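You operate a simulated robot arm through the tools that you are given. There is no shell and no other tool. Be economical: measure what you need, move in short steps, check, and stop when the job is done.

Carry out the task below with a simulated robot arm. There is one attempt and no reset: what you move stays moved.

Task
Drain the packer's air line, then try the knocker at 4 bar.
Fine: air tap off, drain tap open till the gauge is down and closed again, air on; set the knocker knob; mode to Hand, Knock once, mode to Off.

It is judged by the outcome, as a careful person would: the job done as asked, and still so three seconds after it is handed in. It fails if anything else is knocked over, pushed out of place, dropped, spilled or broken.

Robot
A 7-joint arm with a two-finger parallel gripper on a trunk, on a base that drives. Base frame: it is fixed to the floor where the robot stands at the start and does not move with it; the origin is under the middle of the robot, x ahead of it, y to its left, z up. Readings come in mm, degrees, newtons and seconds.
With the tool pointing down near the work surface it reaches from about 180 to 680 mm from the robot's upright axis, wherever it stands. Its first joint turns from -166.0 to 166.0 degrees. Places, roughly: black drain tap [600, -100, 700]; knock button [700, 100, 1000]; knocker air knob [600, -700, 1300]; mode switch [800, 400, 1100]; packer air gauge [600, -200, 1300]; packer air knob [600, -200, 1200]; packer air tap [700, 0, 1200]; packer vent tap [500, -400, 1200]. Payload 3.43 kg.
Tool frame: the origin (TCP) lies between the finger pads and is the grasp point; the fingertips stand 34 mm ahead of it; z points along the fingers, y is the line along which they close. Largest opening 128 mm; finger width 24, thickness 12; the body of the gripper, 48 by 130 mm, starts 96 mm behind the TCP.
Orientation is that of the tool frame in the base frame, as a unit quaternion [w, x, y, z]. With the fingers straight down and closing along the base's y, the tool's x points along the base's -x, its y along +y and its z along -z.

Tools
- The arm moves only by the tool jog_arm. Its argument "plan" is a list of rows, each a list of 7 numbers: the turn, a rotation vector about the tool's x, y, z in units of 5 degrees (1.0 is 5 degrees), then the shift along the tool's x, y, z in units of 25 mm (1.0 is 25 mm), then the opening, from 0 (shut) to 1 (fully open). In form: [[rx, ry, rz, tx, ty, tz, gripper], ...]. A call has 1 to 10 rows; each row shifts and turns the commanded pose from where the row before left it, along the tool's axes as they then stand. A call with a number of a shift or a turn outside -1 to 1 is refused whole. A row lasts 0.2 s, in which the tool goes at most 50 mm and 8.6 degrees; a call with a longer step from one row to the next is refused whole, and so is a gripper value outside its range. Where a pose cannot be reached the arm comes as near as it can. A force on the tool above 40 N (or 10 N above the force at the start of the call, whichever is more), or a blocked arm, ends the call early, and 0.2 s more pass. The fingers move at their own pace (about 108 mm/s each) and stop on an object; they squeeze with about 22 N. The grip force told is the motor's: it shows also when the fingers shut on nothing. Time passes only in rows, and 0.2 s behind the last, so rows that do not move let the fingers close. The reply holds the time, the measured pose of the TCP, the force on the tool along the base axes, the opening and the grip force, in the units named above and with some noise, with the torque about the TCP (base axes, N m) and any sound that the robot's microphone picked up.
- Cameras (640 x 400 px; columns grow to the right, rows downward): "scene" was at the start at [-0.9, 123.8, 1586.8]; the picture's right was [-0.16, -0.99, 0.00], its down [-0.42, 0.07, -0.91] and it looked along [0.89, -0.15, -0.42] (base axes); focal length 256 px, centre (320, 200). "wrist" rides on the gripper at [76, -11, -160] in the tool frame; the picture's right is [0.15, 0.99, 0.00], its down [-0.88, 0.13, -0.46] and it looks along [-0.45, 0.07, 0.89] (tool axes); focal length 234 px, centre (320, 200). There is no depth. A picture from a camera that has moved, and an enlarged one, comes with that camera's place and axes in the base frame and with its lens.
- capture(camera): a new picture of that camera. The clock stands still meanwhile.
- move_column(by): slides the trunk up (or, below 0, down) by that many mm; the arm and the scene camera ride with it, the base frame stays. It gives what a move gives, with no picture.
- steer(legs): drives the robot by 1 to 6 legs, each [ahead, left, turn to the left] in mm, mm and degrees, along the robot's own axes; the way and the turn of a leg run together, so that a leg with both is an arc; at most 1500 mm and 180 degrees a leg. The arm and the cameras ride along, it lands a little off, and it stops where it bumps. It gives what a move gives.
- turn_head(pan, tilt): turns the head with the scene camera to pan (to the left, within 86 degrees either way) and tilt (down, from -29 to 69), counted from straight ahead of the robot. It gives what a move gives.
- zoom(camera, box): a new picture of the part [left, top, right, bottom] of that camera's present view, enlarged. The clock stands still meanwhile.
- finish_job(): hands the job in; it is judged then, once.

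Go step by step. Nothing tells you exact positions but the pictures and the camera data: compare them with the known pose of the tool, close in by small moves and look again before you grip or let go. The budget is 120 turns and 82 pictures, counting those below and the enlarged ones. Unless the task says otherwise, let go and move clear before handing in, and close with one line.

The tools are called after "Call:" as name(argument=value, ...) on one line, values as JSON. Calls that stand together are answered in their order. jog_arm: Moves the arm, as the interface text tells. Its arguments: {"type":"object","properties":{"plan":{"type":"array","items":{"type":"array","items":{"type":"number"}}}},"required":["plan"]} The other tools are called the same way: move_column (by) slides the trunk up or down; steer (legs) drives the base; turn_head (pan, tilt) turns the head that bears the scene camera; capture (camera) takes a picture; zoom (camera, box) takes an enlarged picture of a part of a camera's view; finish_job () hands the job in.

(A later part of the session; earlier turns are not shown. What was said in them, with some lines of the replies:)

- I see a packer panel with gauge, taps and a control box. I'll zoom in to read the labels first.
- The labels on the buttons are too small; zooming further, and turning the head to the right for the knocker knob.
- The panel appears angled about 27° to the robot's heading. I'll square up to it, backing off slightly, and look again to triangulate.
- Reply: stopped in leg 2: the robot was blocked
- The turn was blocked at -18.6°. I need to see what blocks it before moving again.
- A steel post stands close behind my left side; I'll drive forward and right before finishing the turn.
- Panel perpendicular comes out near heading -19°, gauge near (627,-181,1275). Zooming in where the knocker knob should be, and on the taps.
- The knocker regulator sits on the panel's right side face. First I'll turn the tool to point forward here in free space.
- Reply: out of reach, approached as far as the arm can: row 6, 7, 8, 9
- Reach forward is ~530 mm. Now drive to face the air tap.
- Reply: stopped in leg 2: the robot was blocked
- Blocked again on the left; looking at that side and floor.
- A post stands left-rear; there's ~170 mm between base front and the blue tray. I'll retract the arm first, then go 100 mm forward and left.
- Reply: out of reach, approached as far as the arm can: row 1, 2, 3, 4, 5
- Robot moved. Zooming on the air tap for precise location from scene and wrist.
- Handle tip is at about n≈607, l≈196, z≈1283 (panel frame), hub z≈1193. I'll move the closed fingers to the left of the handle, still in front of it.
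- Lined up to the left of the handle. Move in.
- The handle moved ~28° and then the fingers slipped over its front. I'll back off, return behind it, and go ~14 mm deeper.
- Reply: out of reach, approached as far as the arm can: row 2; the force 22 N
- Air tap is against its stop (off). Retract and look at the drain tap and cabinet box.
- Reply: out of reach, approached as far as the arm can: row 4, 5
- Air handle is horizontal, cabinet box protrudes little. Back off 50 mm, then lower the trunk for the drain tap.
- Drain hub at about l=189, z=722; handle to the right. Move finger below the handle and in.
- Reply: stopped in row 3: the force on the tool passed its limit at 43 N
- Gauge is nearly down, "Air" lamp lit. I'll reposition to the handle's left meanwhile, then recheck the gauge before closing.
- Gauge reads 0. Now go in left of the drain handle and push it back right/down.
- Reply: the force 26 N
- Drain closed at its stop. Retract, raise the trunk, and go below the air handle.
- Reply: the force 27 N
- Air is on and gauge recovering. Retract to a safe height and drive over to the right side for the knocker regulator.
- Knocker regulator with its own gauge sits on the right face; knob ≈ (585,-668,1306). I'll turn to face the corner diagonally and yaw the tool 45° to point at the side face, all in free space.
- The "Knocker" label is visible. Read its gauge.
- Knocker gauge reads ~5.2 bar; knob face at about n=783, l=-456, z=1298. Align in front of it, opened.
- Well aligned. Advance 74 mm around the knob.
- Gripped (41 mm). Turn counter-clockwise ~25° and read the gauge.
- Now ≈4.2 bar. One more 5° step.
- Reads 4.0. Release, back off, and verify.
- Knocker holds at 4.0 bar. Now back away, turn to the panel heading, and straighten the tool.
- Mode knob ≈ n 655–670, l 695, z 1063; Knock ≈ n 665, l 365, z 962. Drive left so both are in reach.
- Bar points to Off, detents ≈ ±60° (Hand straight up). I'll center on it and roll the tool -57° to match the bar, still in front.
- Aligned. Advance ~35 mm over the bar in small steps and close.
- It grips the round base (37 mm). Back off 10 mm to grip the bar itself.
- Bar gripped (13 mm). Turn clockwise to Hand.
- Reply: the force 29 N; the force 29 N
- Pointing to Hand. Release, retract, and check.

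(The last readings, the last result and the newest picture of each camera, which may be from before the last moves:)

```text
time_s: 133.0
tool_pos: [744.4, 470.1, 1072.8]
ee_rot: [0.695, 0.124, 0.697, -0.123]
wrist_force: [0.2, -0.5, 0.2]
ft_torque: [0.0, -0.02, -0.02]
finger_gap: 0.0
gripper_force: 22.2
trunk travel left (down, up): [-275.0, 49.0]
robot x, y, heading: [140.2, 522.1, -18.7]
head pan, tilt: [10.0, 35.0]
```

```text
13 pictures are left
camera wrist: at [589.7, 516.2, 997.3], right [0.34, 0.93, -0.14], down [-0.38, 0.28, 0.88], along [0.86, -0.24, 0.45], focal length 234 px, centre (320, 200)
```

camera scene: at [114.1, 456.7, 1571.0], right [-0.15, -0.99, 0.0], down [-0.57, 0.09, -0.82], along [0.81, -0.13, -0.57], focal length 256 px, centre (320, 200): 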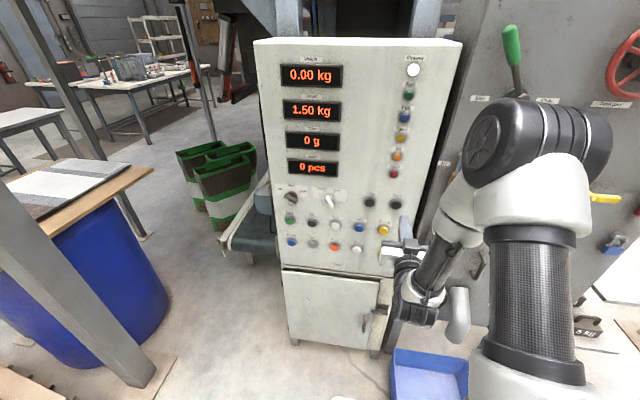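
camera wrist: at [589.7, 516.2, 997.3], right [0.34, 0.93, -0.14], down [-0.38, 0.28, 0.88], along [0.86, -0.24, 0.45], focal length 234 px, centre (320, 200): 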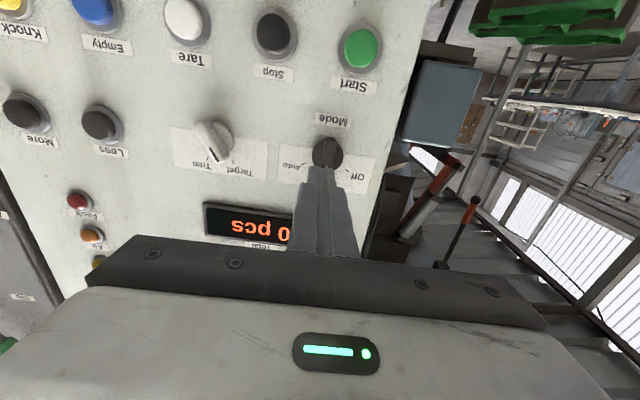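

Mode at Hand. Move closed fingers across to the Knock button.

Call:
jog_arm(plan=[[0, 0, 0, 0.3, -1, -0.2, 0], [0, 0, 0, 0.4, -1, 0, 0], [0, 0, 0, 0.4, -1, 0, 0], [0, 0, 0, 0.4, -1, 0, 0], [0, 0, 0, 0.4, -1, 0, 0], [0, 0, 0, 0.4, -1, 0, 0], [0, 0, 0, 0.4, -1, 0, 0], [0, 0, 0, 0.4, -1, 0, 0], [0, 0, 0, 0.4, -1, 0, 0], [0, 0, 0, 0.4, -1, 0, 0]])

Call:
jog_arm(plan=[[0, 0, 0, 0, -0.9, 0, 0], [0, 0, 0, 0, -0.9, 0, 0], [0, 0, 0, 0, -0.9, 0, 0]])

Call:
capture(camera="wrist")

```text
time_s: 135.2
tool_pos: [655.4, 241.6, 974.1]
ee_rot: [0.695, 0.124, 0.698, -0.122]
wrist_force: [-0.2, 0.7, -0.1]
ft_torque: [0.0, -0.01, -0.02]
finger_gap: 0.0
gripper_force: 22.1
trunk travel left (down, up): [-275.0, 49.0]
robot x, y, heading: [139.8, 518.8, -18.9]
head pan, tilt: [10.0, 35.0]
```

```text
time_s: 136.0
tool_pos: [630.5, 178.6, 971.5]
ee_rot: [0.695, 0.124, 0.698, -0.123]
wrist_force: [-0.1, 0.1, -0.6]
ft_torque: [0.0, 0.02, 0.0]
finger_gap: 0.0
gripper_force: 21.9
trunk travel left (down, up): [-275.0, 49.0]
robot x, y, heading: [141.5, 517.6, -19.0]
head pan, tilt: [10.0, 35.0]
```

```text
12 pictures are left
camera wrist: at [476.1, 223.7, 896.7], right [0.34, 0.93, -0.14], down [-0.38, 0.28, 0.88], along [0.86, -0.24, 0.45], focal length 234 px, centre (320, 200)
```

wrist: 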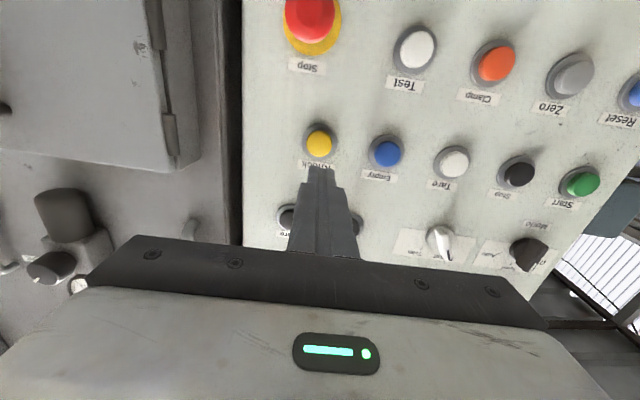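

Knock button is dead ahead, ~9 mm lower. Approach to just short of it.

Call:
jog_arm(plan=[[0, 0, 0, 0.34, 0, 0, 0], [0, 0, 0, 0, 0, 0.7, 0], [0, 0, 0, 0, 0, 0.7, 0], [0, 0, 0, 0, 0, 0.6, 0], [0, 0, 0, 0, 0, 0.5, 0]])

Call:
zoom(camera="wrist", box=[260, 110, 380, 230])

```text
time_s: 137.2
tool_pos: [692.4, 154.3, 965.3]
ee_rot: [0.695, 0.124, 0.698, -0.122]
wrist_force: [-0.3, 0.0, 0.2]
ft_torque: [0.02, 0.01, 0.01]
finger_gap: 0.2
gripper_force: 21.4
trunk travel left (down, up): [-275.0, 49.0]
robot x, y, heading: [137.1, 517.7, -19.1]
head pan, tilt: [10.0, 35.0]
```

```text
3.33 times, centred on (320, 170) of wrist
camera zoom: at [537.3, 200.3, 889.3], right [0.34, 0.93, -0.14], down [-0.38, 0.28, 0.88], along [0.86, -0.24, 0.45], focal length 781 px, centre (320, 300)
```

zoom: 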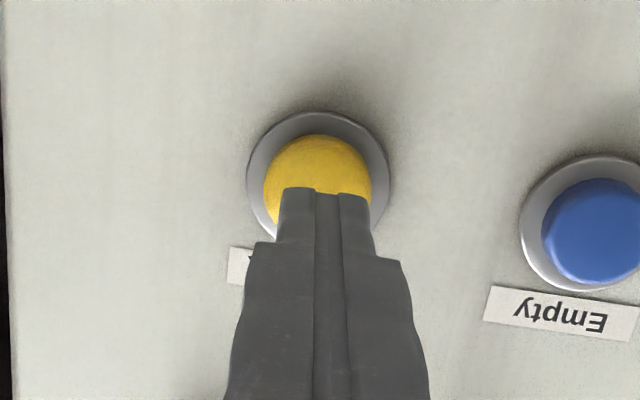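

Call:
jog_arm(plan=[[0, 0, 0, 0.1, 0, 0.16, 0], [0, 0, 0, 0, 0, 0.16, 0], [0, 0, 0, 0, 0, 0.16, 0], [0, 0, 0, 0, 0, 0.16, 0]])

```text
time_s: 138.2
tool_pos: [706.7, 149.4, 964.3]
ee_rot: [0.695, 0.123, 0.698, -0.121]
wrist_force: [0.0, -0.4, -0.3]
ft_torque: [-0.02, 0.02, 0.02]
finger_gap: 0.0
gripper_force: 22.5
trunk travel left (down, up): [-275.0, 49.0]
robot x, y, heading: [143.2, 518.5, -18.9]
head pan, tilt: [10.0, 35.0]
```

Call:
jog_arm(plan=[[0, 0, 0, 0, 0, 0.12, 0], [0, 0, 0, 0, 0, 0.12, 0], [0, 0, 0, 0, 0, 0.12, 0]])

```text
time_s: 139.0
tool_pos: [714.8, 148.0, 964.4]
ee_rot: [0.695, 0.124, 0.697, -0.123]
wrist_force: [-2.4, 0.3, 2.0]
ft_torque: [-0.02, -0.06, 0.0]
finger_gap: 0.0
gripper_force: 21.9
trunk travel left (down, up): [-275.0, 49.0]
robot x, y, heading: [137.8, 515.5, -19.0]
head pan, tilt: [10.0, 35.0]
```

Contact beginning; press on.

Call:
jog_arm(plan=[[0, 0, 0, 0, 0, 0.1, 0], [0, 0, 0, 0, 0, 0.1, 0], [0, 0, 0, 0, 0, 0.1, 0]])

```text
time_s: 139.8
tool_pos: [721.1, 146.2, 965.8]
ee_rot: [0.695, 0.124, 0.698, -0.121]
wrist_force: [-16.8, 11.1, 2.3]
ft_torque: [-0.02, -0.1, 0.24]
finger_gap: 0.0
gripper_force: 22.8
trunk travel left (down, up): [-275.0, 49.0]
robot x, y, heading: [133.1, 518.7, -18.7]
head pan, tilt: [10.0, 35.0]
heard: click
```

Click heard. Release the button.

Call:
jog_arm(plan=[[0, 0, 0, 0, 0, -0.3, 0], [0, 0, 0, 0, 0, -0.6, 0], [0, 0, 0, 0, 0, -0.9, 0], [0, 0, 0, 0, 0, -0.9, 0], [0, 0, 0, 0, 0, -0.9, 0]])

Call:
capture(camera="wrist")

```text
time_s: 141.0
tool_pos: [639.9, 174.8, 963.5]
ee_rot: [0.695, 0.125, 0.698, -0.123]
wrist_force: [-0.5, 0.5, -0.7]
ft_torque: [0.0, -0.01, 0.0]
finger_gap: 0.2
gripper_force: 21.9
trunk travel left (down, up): [-275.0, 49.0]
robot x, y, heading: [139.8, 517.9, -19.1]
head pan, tilt: [10.0, 35.0]
```

```text
10 pictures are left
camera wrist: at [484.9, 219.8, 886.7], right [0.34, 0.93, -0.15], down [-0.38, 0.28, 0.88], along [0.86, -0.24, 0.45], focal length 234 px, centre (320, 200)
```

wrist: 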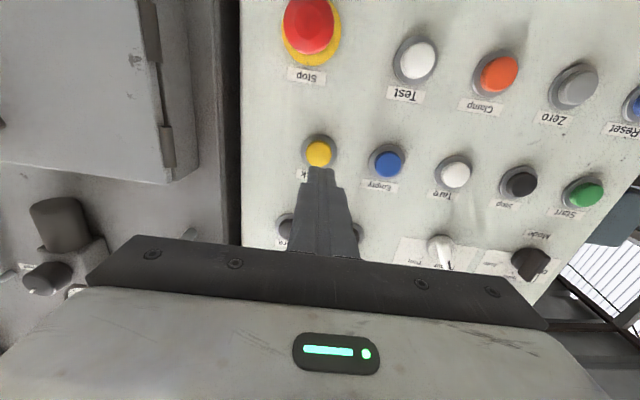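

Call:
zoom(camera="wrist", box=[480, 220, 580, 290])

Call:
zoom(camera="scene", box=[310, 90, 470, 220])

```text
5.71 times, centred on (530, 255) of wrist
camera zoom: at [484.9, 219.8, 886.7], right [0.34, 0.93, -0.15], down [-0.38, 0.28, 0.88], along [0.86, -0.24, 0.45], focal length 1338 px, centre (-880, -114)
```

zoom: 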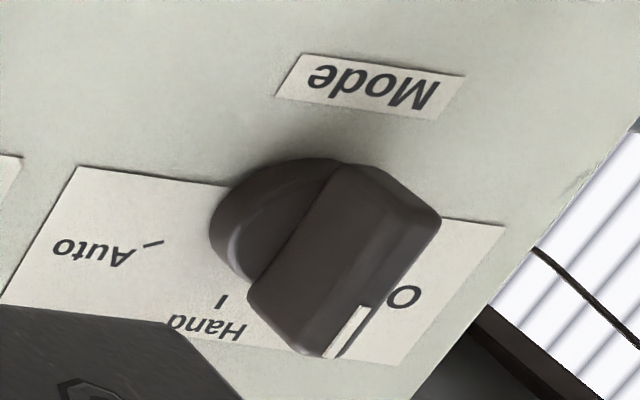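

```text
3.08 times, centred on (390, 155) of scene
camera zoom: at [185.3, 664.0, 1571.0], right [-0.16, -0.99, 0.0], down [-0.57, 0.09, -0.82], along [0.81, -0.13, -0.57], focal length 787 px, centre (105, 338)
```

zoom: 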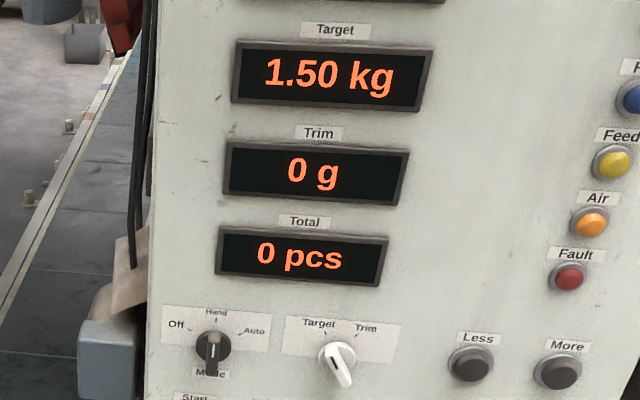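

Knob is at Hand and Knock was pressed once. Return to the mode switch to turn it back to Off.

Call:
jog_arm(plan=[[0, 0, 0, -0.43, 1, 0, 0], [0, 0, 0, -0.43, 1, 0, 0], [0, 0, 0, -0.43, 1, 0, 0], [0, 0, 0, -0.43, 1, 0, 0], [0, 0, 0, -0.43, 1, 0, 0], [0, 0, 0, -0.43, 1, 0, 0], [0, 0, 0, -0.43, 1, 0, 0], [0, 0, 0, -0.43, 1, 0, 0], [0, 0, 0, -0.43, 1, 0, 0], [0, 0, 0, -0.43, 1, 0, 0]])

Call:
jog_arm(plan=[[0, 0, 0, 0, 0.9, 0, 0.4], [0, 0, 0, 0, 0.9, 0, 0.4], [0, 0, 0, 0, 0.9, 0, 0.4], [0, 0, 0, 0, 0, 0, 0.4]])

Call:
capture(camera="wrist")

```text
time_s: 143.2
tool_pos: [723.4, 410.5, 1075.0]
ee_rot: [0.696, 0.123, 0.697, -0.123]
wrist_force: [-0.3, -0.6, 0.3]
ft_torque: [-0.04, 0.02, 0.0]
finger_gap: 0.2
gripper_force: 21.5
trunk travel left (down, up): [-275.0, 49.0]
robot x, y, heading: [138.8, 517.5, -19.0]
head pan, tilt: [10.0, 35.0]
```

```text
time_s: 144.2
tool_pos: [747.2, 475.6, 1075.3]
ee_rot: [0.695, 0.123, 0.698, -0.121]
wrist_force: [-0.3, 0.5, -0.4]
ft_torque: [-0.07, -0.02, 0.01]
finger_gap: 51.2
gripper_force: 0.2
trunk travel left (down, up): [-275.0, 49.0]
robot x, y, heading: [136.3, 519.3, -18.9]
head pan, tilt: [10.0, 35.0]
```

```text
7 pictures are left
camera wrist: at [592.6, 519.9, 999.0], right [0.34, 0.93, -0.14], down [-0.38, 0.28, 0.88], along [0.86, -0.24, 0.45], focal length 234 px, centre (320, 200)
```

wrist: 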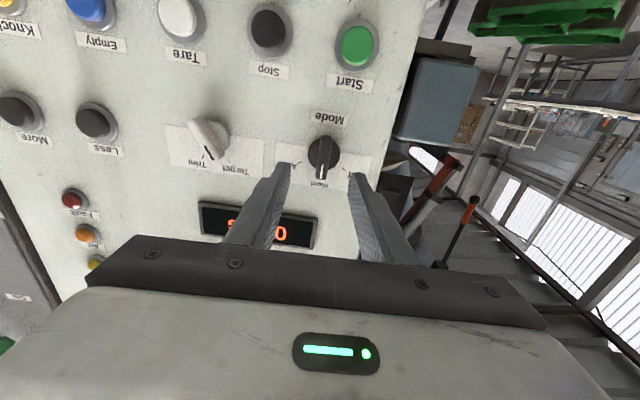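

Call:
jog_arm(plan=[[0, 0, 0, 0.15, 0, 0.7, 0.4], [0, 0, 0, 0, 0, 0.7, 0.4], [0, 0, 0, 0, 0, 0.7, 0.4], [0, 0, 0, 0, 0, 0.6, 0.4], [0, 0, 0, 0, 0, 0, 0], [0, 0, 0, 0, 0, 0, 0], [0, 0, 0, 0, 0, 0, 0]])

```text
time_s: 145.8
tool_pos: [812.7, 456.2, 1068.6]
ee_rot: [0.695, 0.122, 0.698, -0.12]
wrist_force: [7.6, 9.7, 2.3]
ft_torque: [0.08, 0.51, 1.13]
finger_gap: 13.1
gripper_force: 45.0
trunk travel left (down, up): [-275.0, 49.0]
robot x, y, heading: [141.1, 519.1, -19.1]
head pan, tilt: [10.0, 35.0]
```

Bar gripped. Turn counter-clockwise 60° to Off.

Call:
jog_arm(plan=[[0, 0, -1, 0, 0, 0, 0], [0, 0, -1, 0, 0, 0, 0], [0, 0, -1, 0, 0, 0, 0], [0, 0, -1, 0, 0, 0, 0], [0, 0, -1, 0, 0, 0, 0], [0, 0, -1, 0, 0, 0, 0], [0, 0, -1, 0, 0, 0, 0], [0, 0, -1, 0, 0, 0, 0], [0, 0, -1, 0, 0, 0, 0], [0, 0, -1, 0, 0, 0, 0]])

Call:
jog_arm(plan=[[0, 0, -1, 0, 0, 0, 0], [0, 0, -1, 0, 0, 0, 0], [0, 0, 0, 0, 0, 0, 0]])

```text
time_s: 148.0
tool_pos: [811.2, 450.1, 1069.8]
ee_rot: [0.579, -0.181, 0.683, -0.406]
wrist_force: [6.4, 6.4, 15.4]
ft_torque: [-0.12, -0.4, 1.26]
finger_gap: 12.9
gripper_force: 45.0
trunk travel left (down, up): [-275.0, 49.0]
robot x, y, heading: [139.5, 518.2, -19.0]
head pan, tilt: [10.0, 35.0]
```

```text
time_s: 148.8
tool_pos: [811.4, 450.0, 1071.4]
ee_rot: [0.543, -0.238, 0.664, -0.456]
wrist_force: [4.8, -0.6, 26.7]
ft_torque: [0.13, 0.01, 0.32]
finger_gap: 12.6
gripper_force: 45.4
trunk travel left (down, up): [-275.0, 49.0]
robot x, y, heading: [140.1, 520.1, -19.2]
head pan, tilt: [10.0, 35.0]
```

Release, retract and check the switch.

Call:
jog_arm(plan=[[0, 0, 0, 0, 0, 0, 0.4], [0, 0, 0, 0, 0, 0, 0.4], [0, 0, 0, 0, 0, -0.9, 0.4], [0, 0, 0, 0, 0, -0.9, 0.4], [0, 0, 0, 0, 0, -0.9, 0.4], [0, 0, 0, 0, 0, 0, 0.4]])

Call:
zoom(camera="wrist", box=[240, 100, 400, 220])

```text
time_s: 150.2
tool_pos: [747.4, 471.9, 1070.9]
ee_rot: [0.54, -0.242, 0.666, -0.454]
wrist_force: [-0.4, 0.1, 0.3]
ft_torque: [0.03, 0.06, 0.01]
finger_gap: 51.5
gripper_force: 0.0
trunk travel left (down, up): [-275.0, 49.0]
robot x, y, heading: [141.3, 517.2, -18.9]
head pan, tilt: [10.0, 35.0]
```

```text
3.33 times, centred on (320, 160) of wrist
camera zoom: at [572.2, 461.1, 1042.1], right [0.12, 0.35, -0.93], down [-0.14, 0.93, 0.33], along [0.98, 0.09, 0.16], focal length 781 px, centre (320, 333)
```

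zoom: 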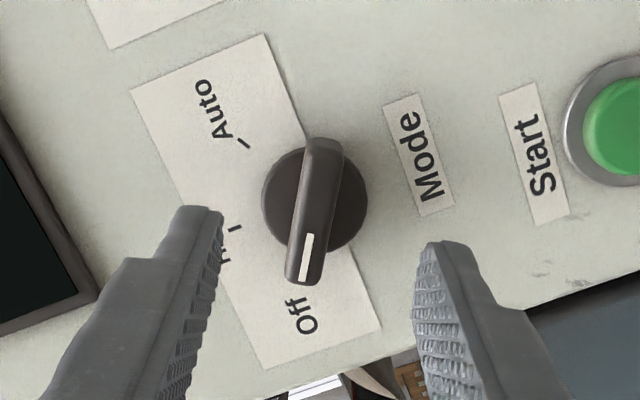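

Mode is at Off. Move clear and do a last check of the panel.

Call:
jog_arm(plan=[[0, 0, 1, 0, 0, 0, 0], [0, 0, 1, 0, 0, 0, 0], [0, 0, 1, 0, 0, 0, 0], [0, 0, 1, 0, 0, 0, 0], [0, 0, 1, 0, 0, 0, 0], [0, 0, 1, 0, 0, 0, 0], [0, 0, 1, 0, 0, 0, 0], [0, 0, 1, 0, 0, 0, 0], [0, 0, 1, 0, 0, 0, 0], [0, 0, 1, 0, 0, 0, 0]])

Call:
turn_head(pan=-20, tilt=30)

Call:
capture(camera="scene")

```text
time_s: 152.4
tool_pos: [746.3, 472.4, 1069.9]
ee_rot: [0.682, 0.063, 0.706, -0.183]
wrist_force: [0.4, 0.2, 0.4]
ft_torque: [0.0, -0.02, 0.04]
finger_gap: 0.0
gripper_force: 21.6
trunk travel left (down, up): [-275.0, 49.0]
robot x, y, heading: [139.4, 516.1, -19.1]
head pan, tilt: [10.0, 35.0]
```

```text
time_s: 153.4
tool_pos: [746.9, 473.4, 1067.9]
ee_rot: [0.682, 0.062, 0.706, -0.182]
wrist_force: [1.0, -0.7, 0.1]
ft_torque: [0.0, 0.01, -0.01]
finger_gap: 0.1
gripper_force: 21.4
trunk travel left (down, up): [-275.0, 49.0]
robot x, y, heading: [138.6, 517.2, -18.9]
head pan, tilt: [-20.0, 30.0]
```

```text
5 pictures are left
camera scene: at [168.7, 620.9, 1578.7], right [-0.63, -0.78, 0.0], down [-0.39, 0.31, -0.87], along [0.67, -0.54, -0.5], focal length 256 px, centre (320, 200)
```

scene: 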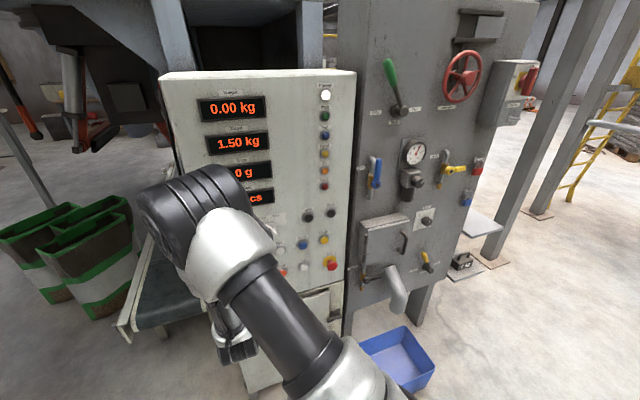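

Call:
zoom(camera="scene", box=[350, 120, 480, 220])

Call:
zoom(camera="scene", box=[340, 240, 440, 310])

```text
4.00 times, centred on (415, 170) of scene
camera zoom: at [168.7, 620.9, 1578.7], right [-0.63, -0.78, 0.0], down [-0.39, 0.31, -0.87], along [0.67, -0.54, -0.5], focal length 1023 px, centre (-60, 320)
```

zoom: 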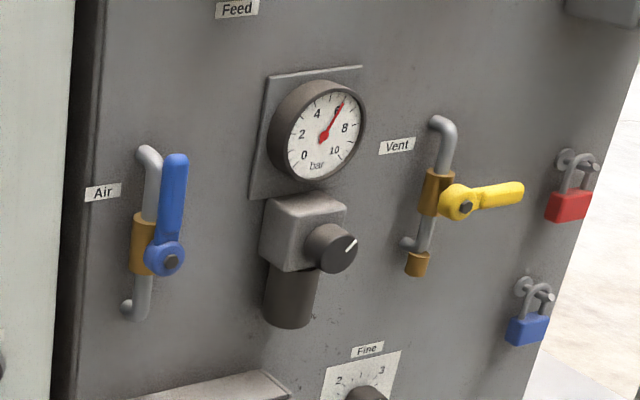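

```text
5.71 times, centred on (390, 275) of scene
camera zoom: at [168.7, 620.9, 1578.7], right [-0.63, -0.78, 0.0], down [-0.39, 0.31, -0.87], along [0.67, -0.54, -0.5], focal length 1461 px, centre (-80, -229)
```

zoom: 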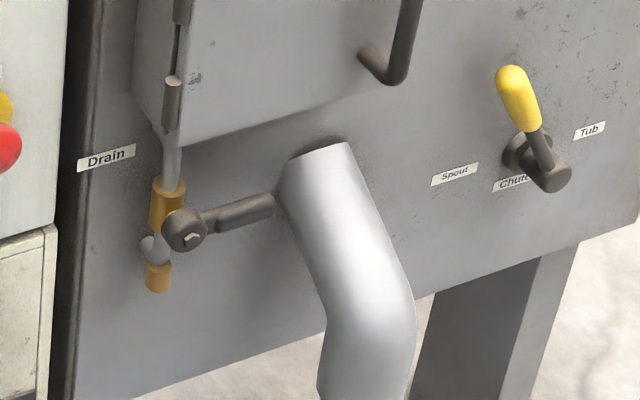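

Packer gauge is back at 6 bar, the air tap is open, the drain tap is closed and the mode switch is at Off. Nothing else has moved, so I'm handing in.

Call:
finish_job()

```text
The job is handed in.
```

The air line is drained to 0 and back on at 6 bar with the drain tap closed. The knocker is set to 4 bar, Knock was pressed once in Hand (I heard only a click, no separate knock), and mode is back at Off.
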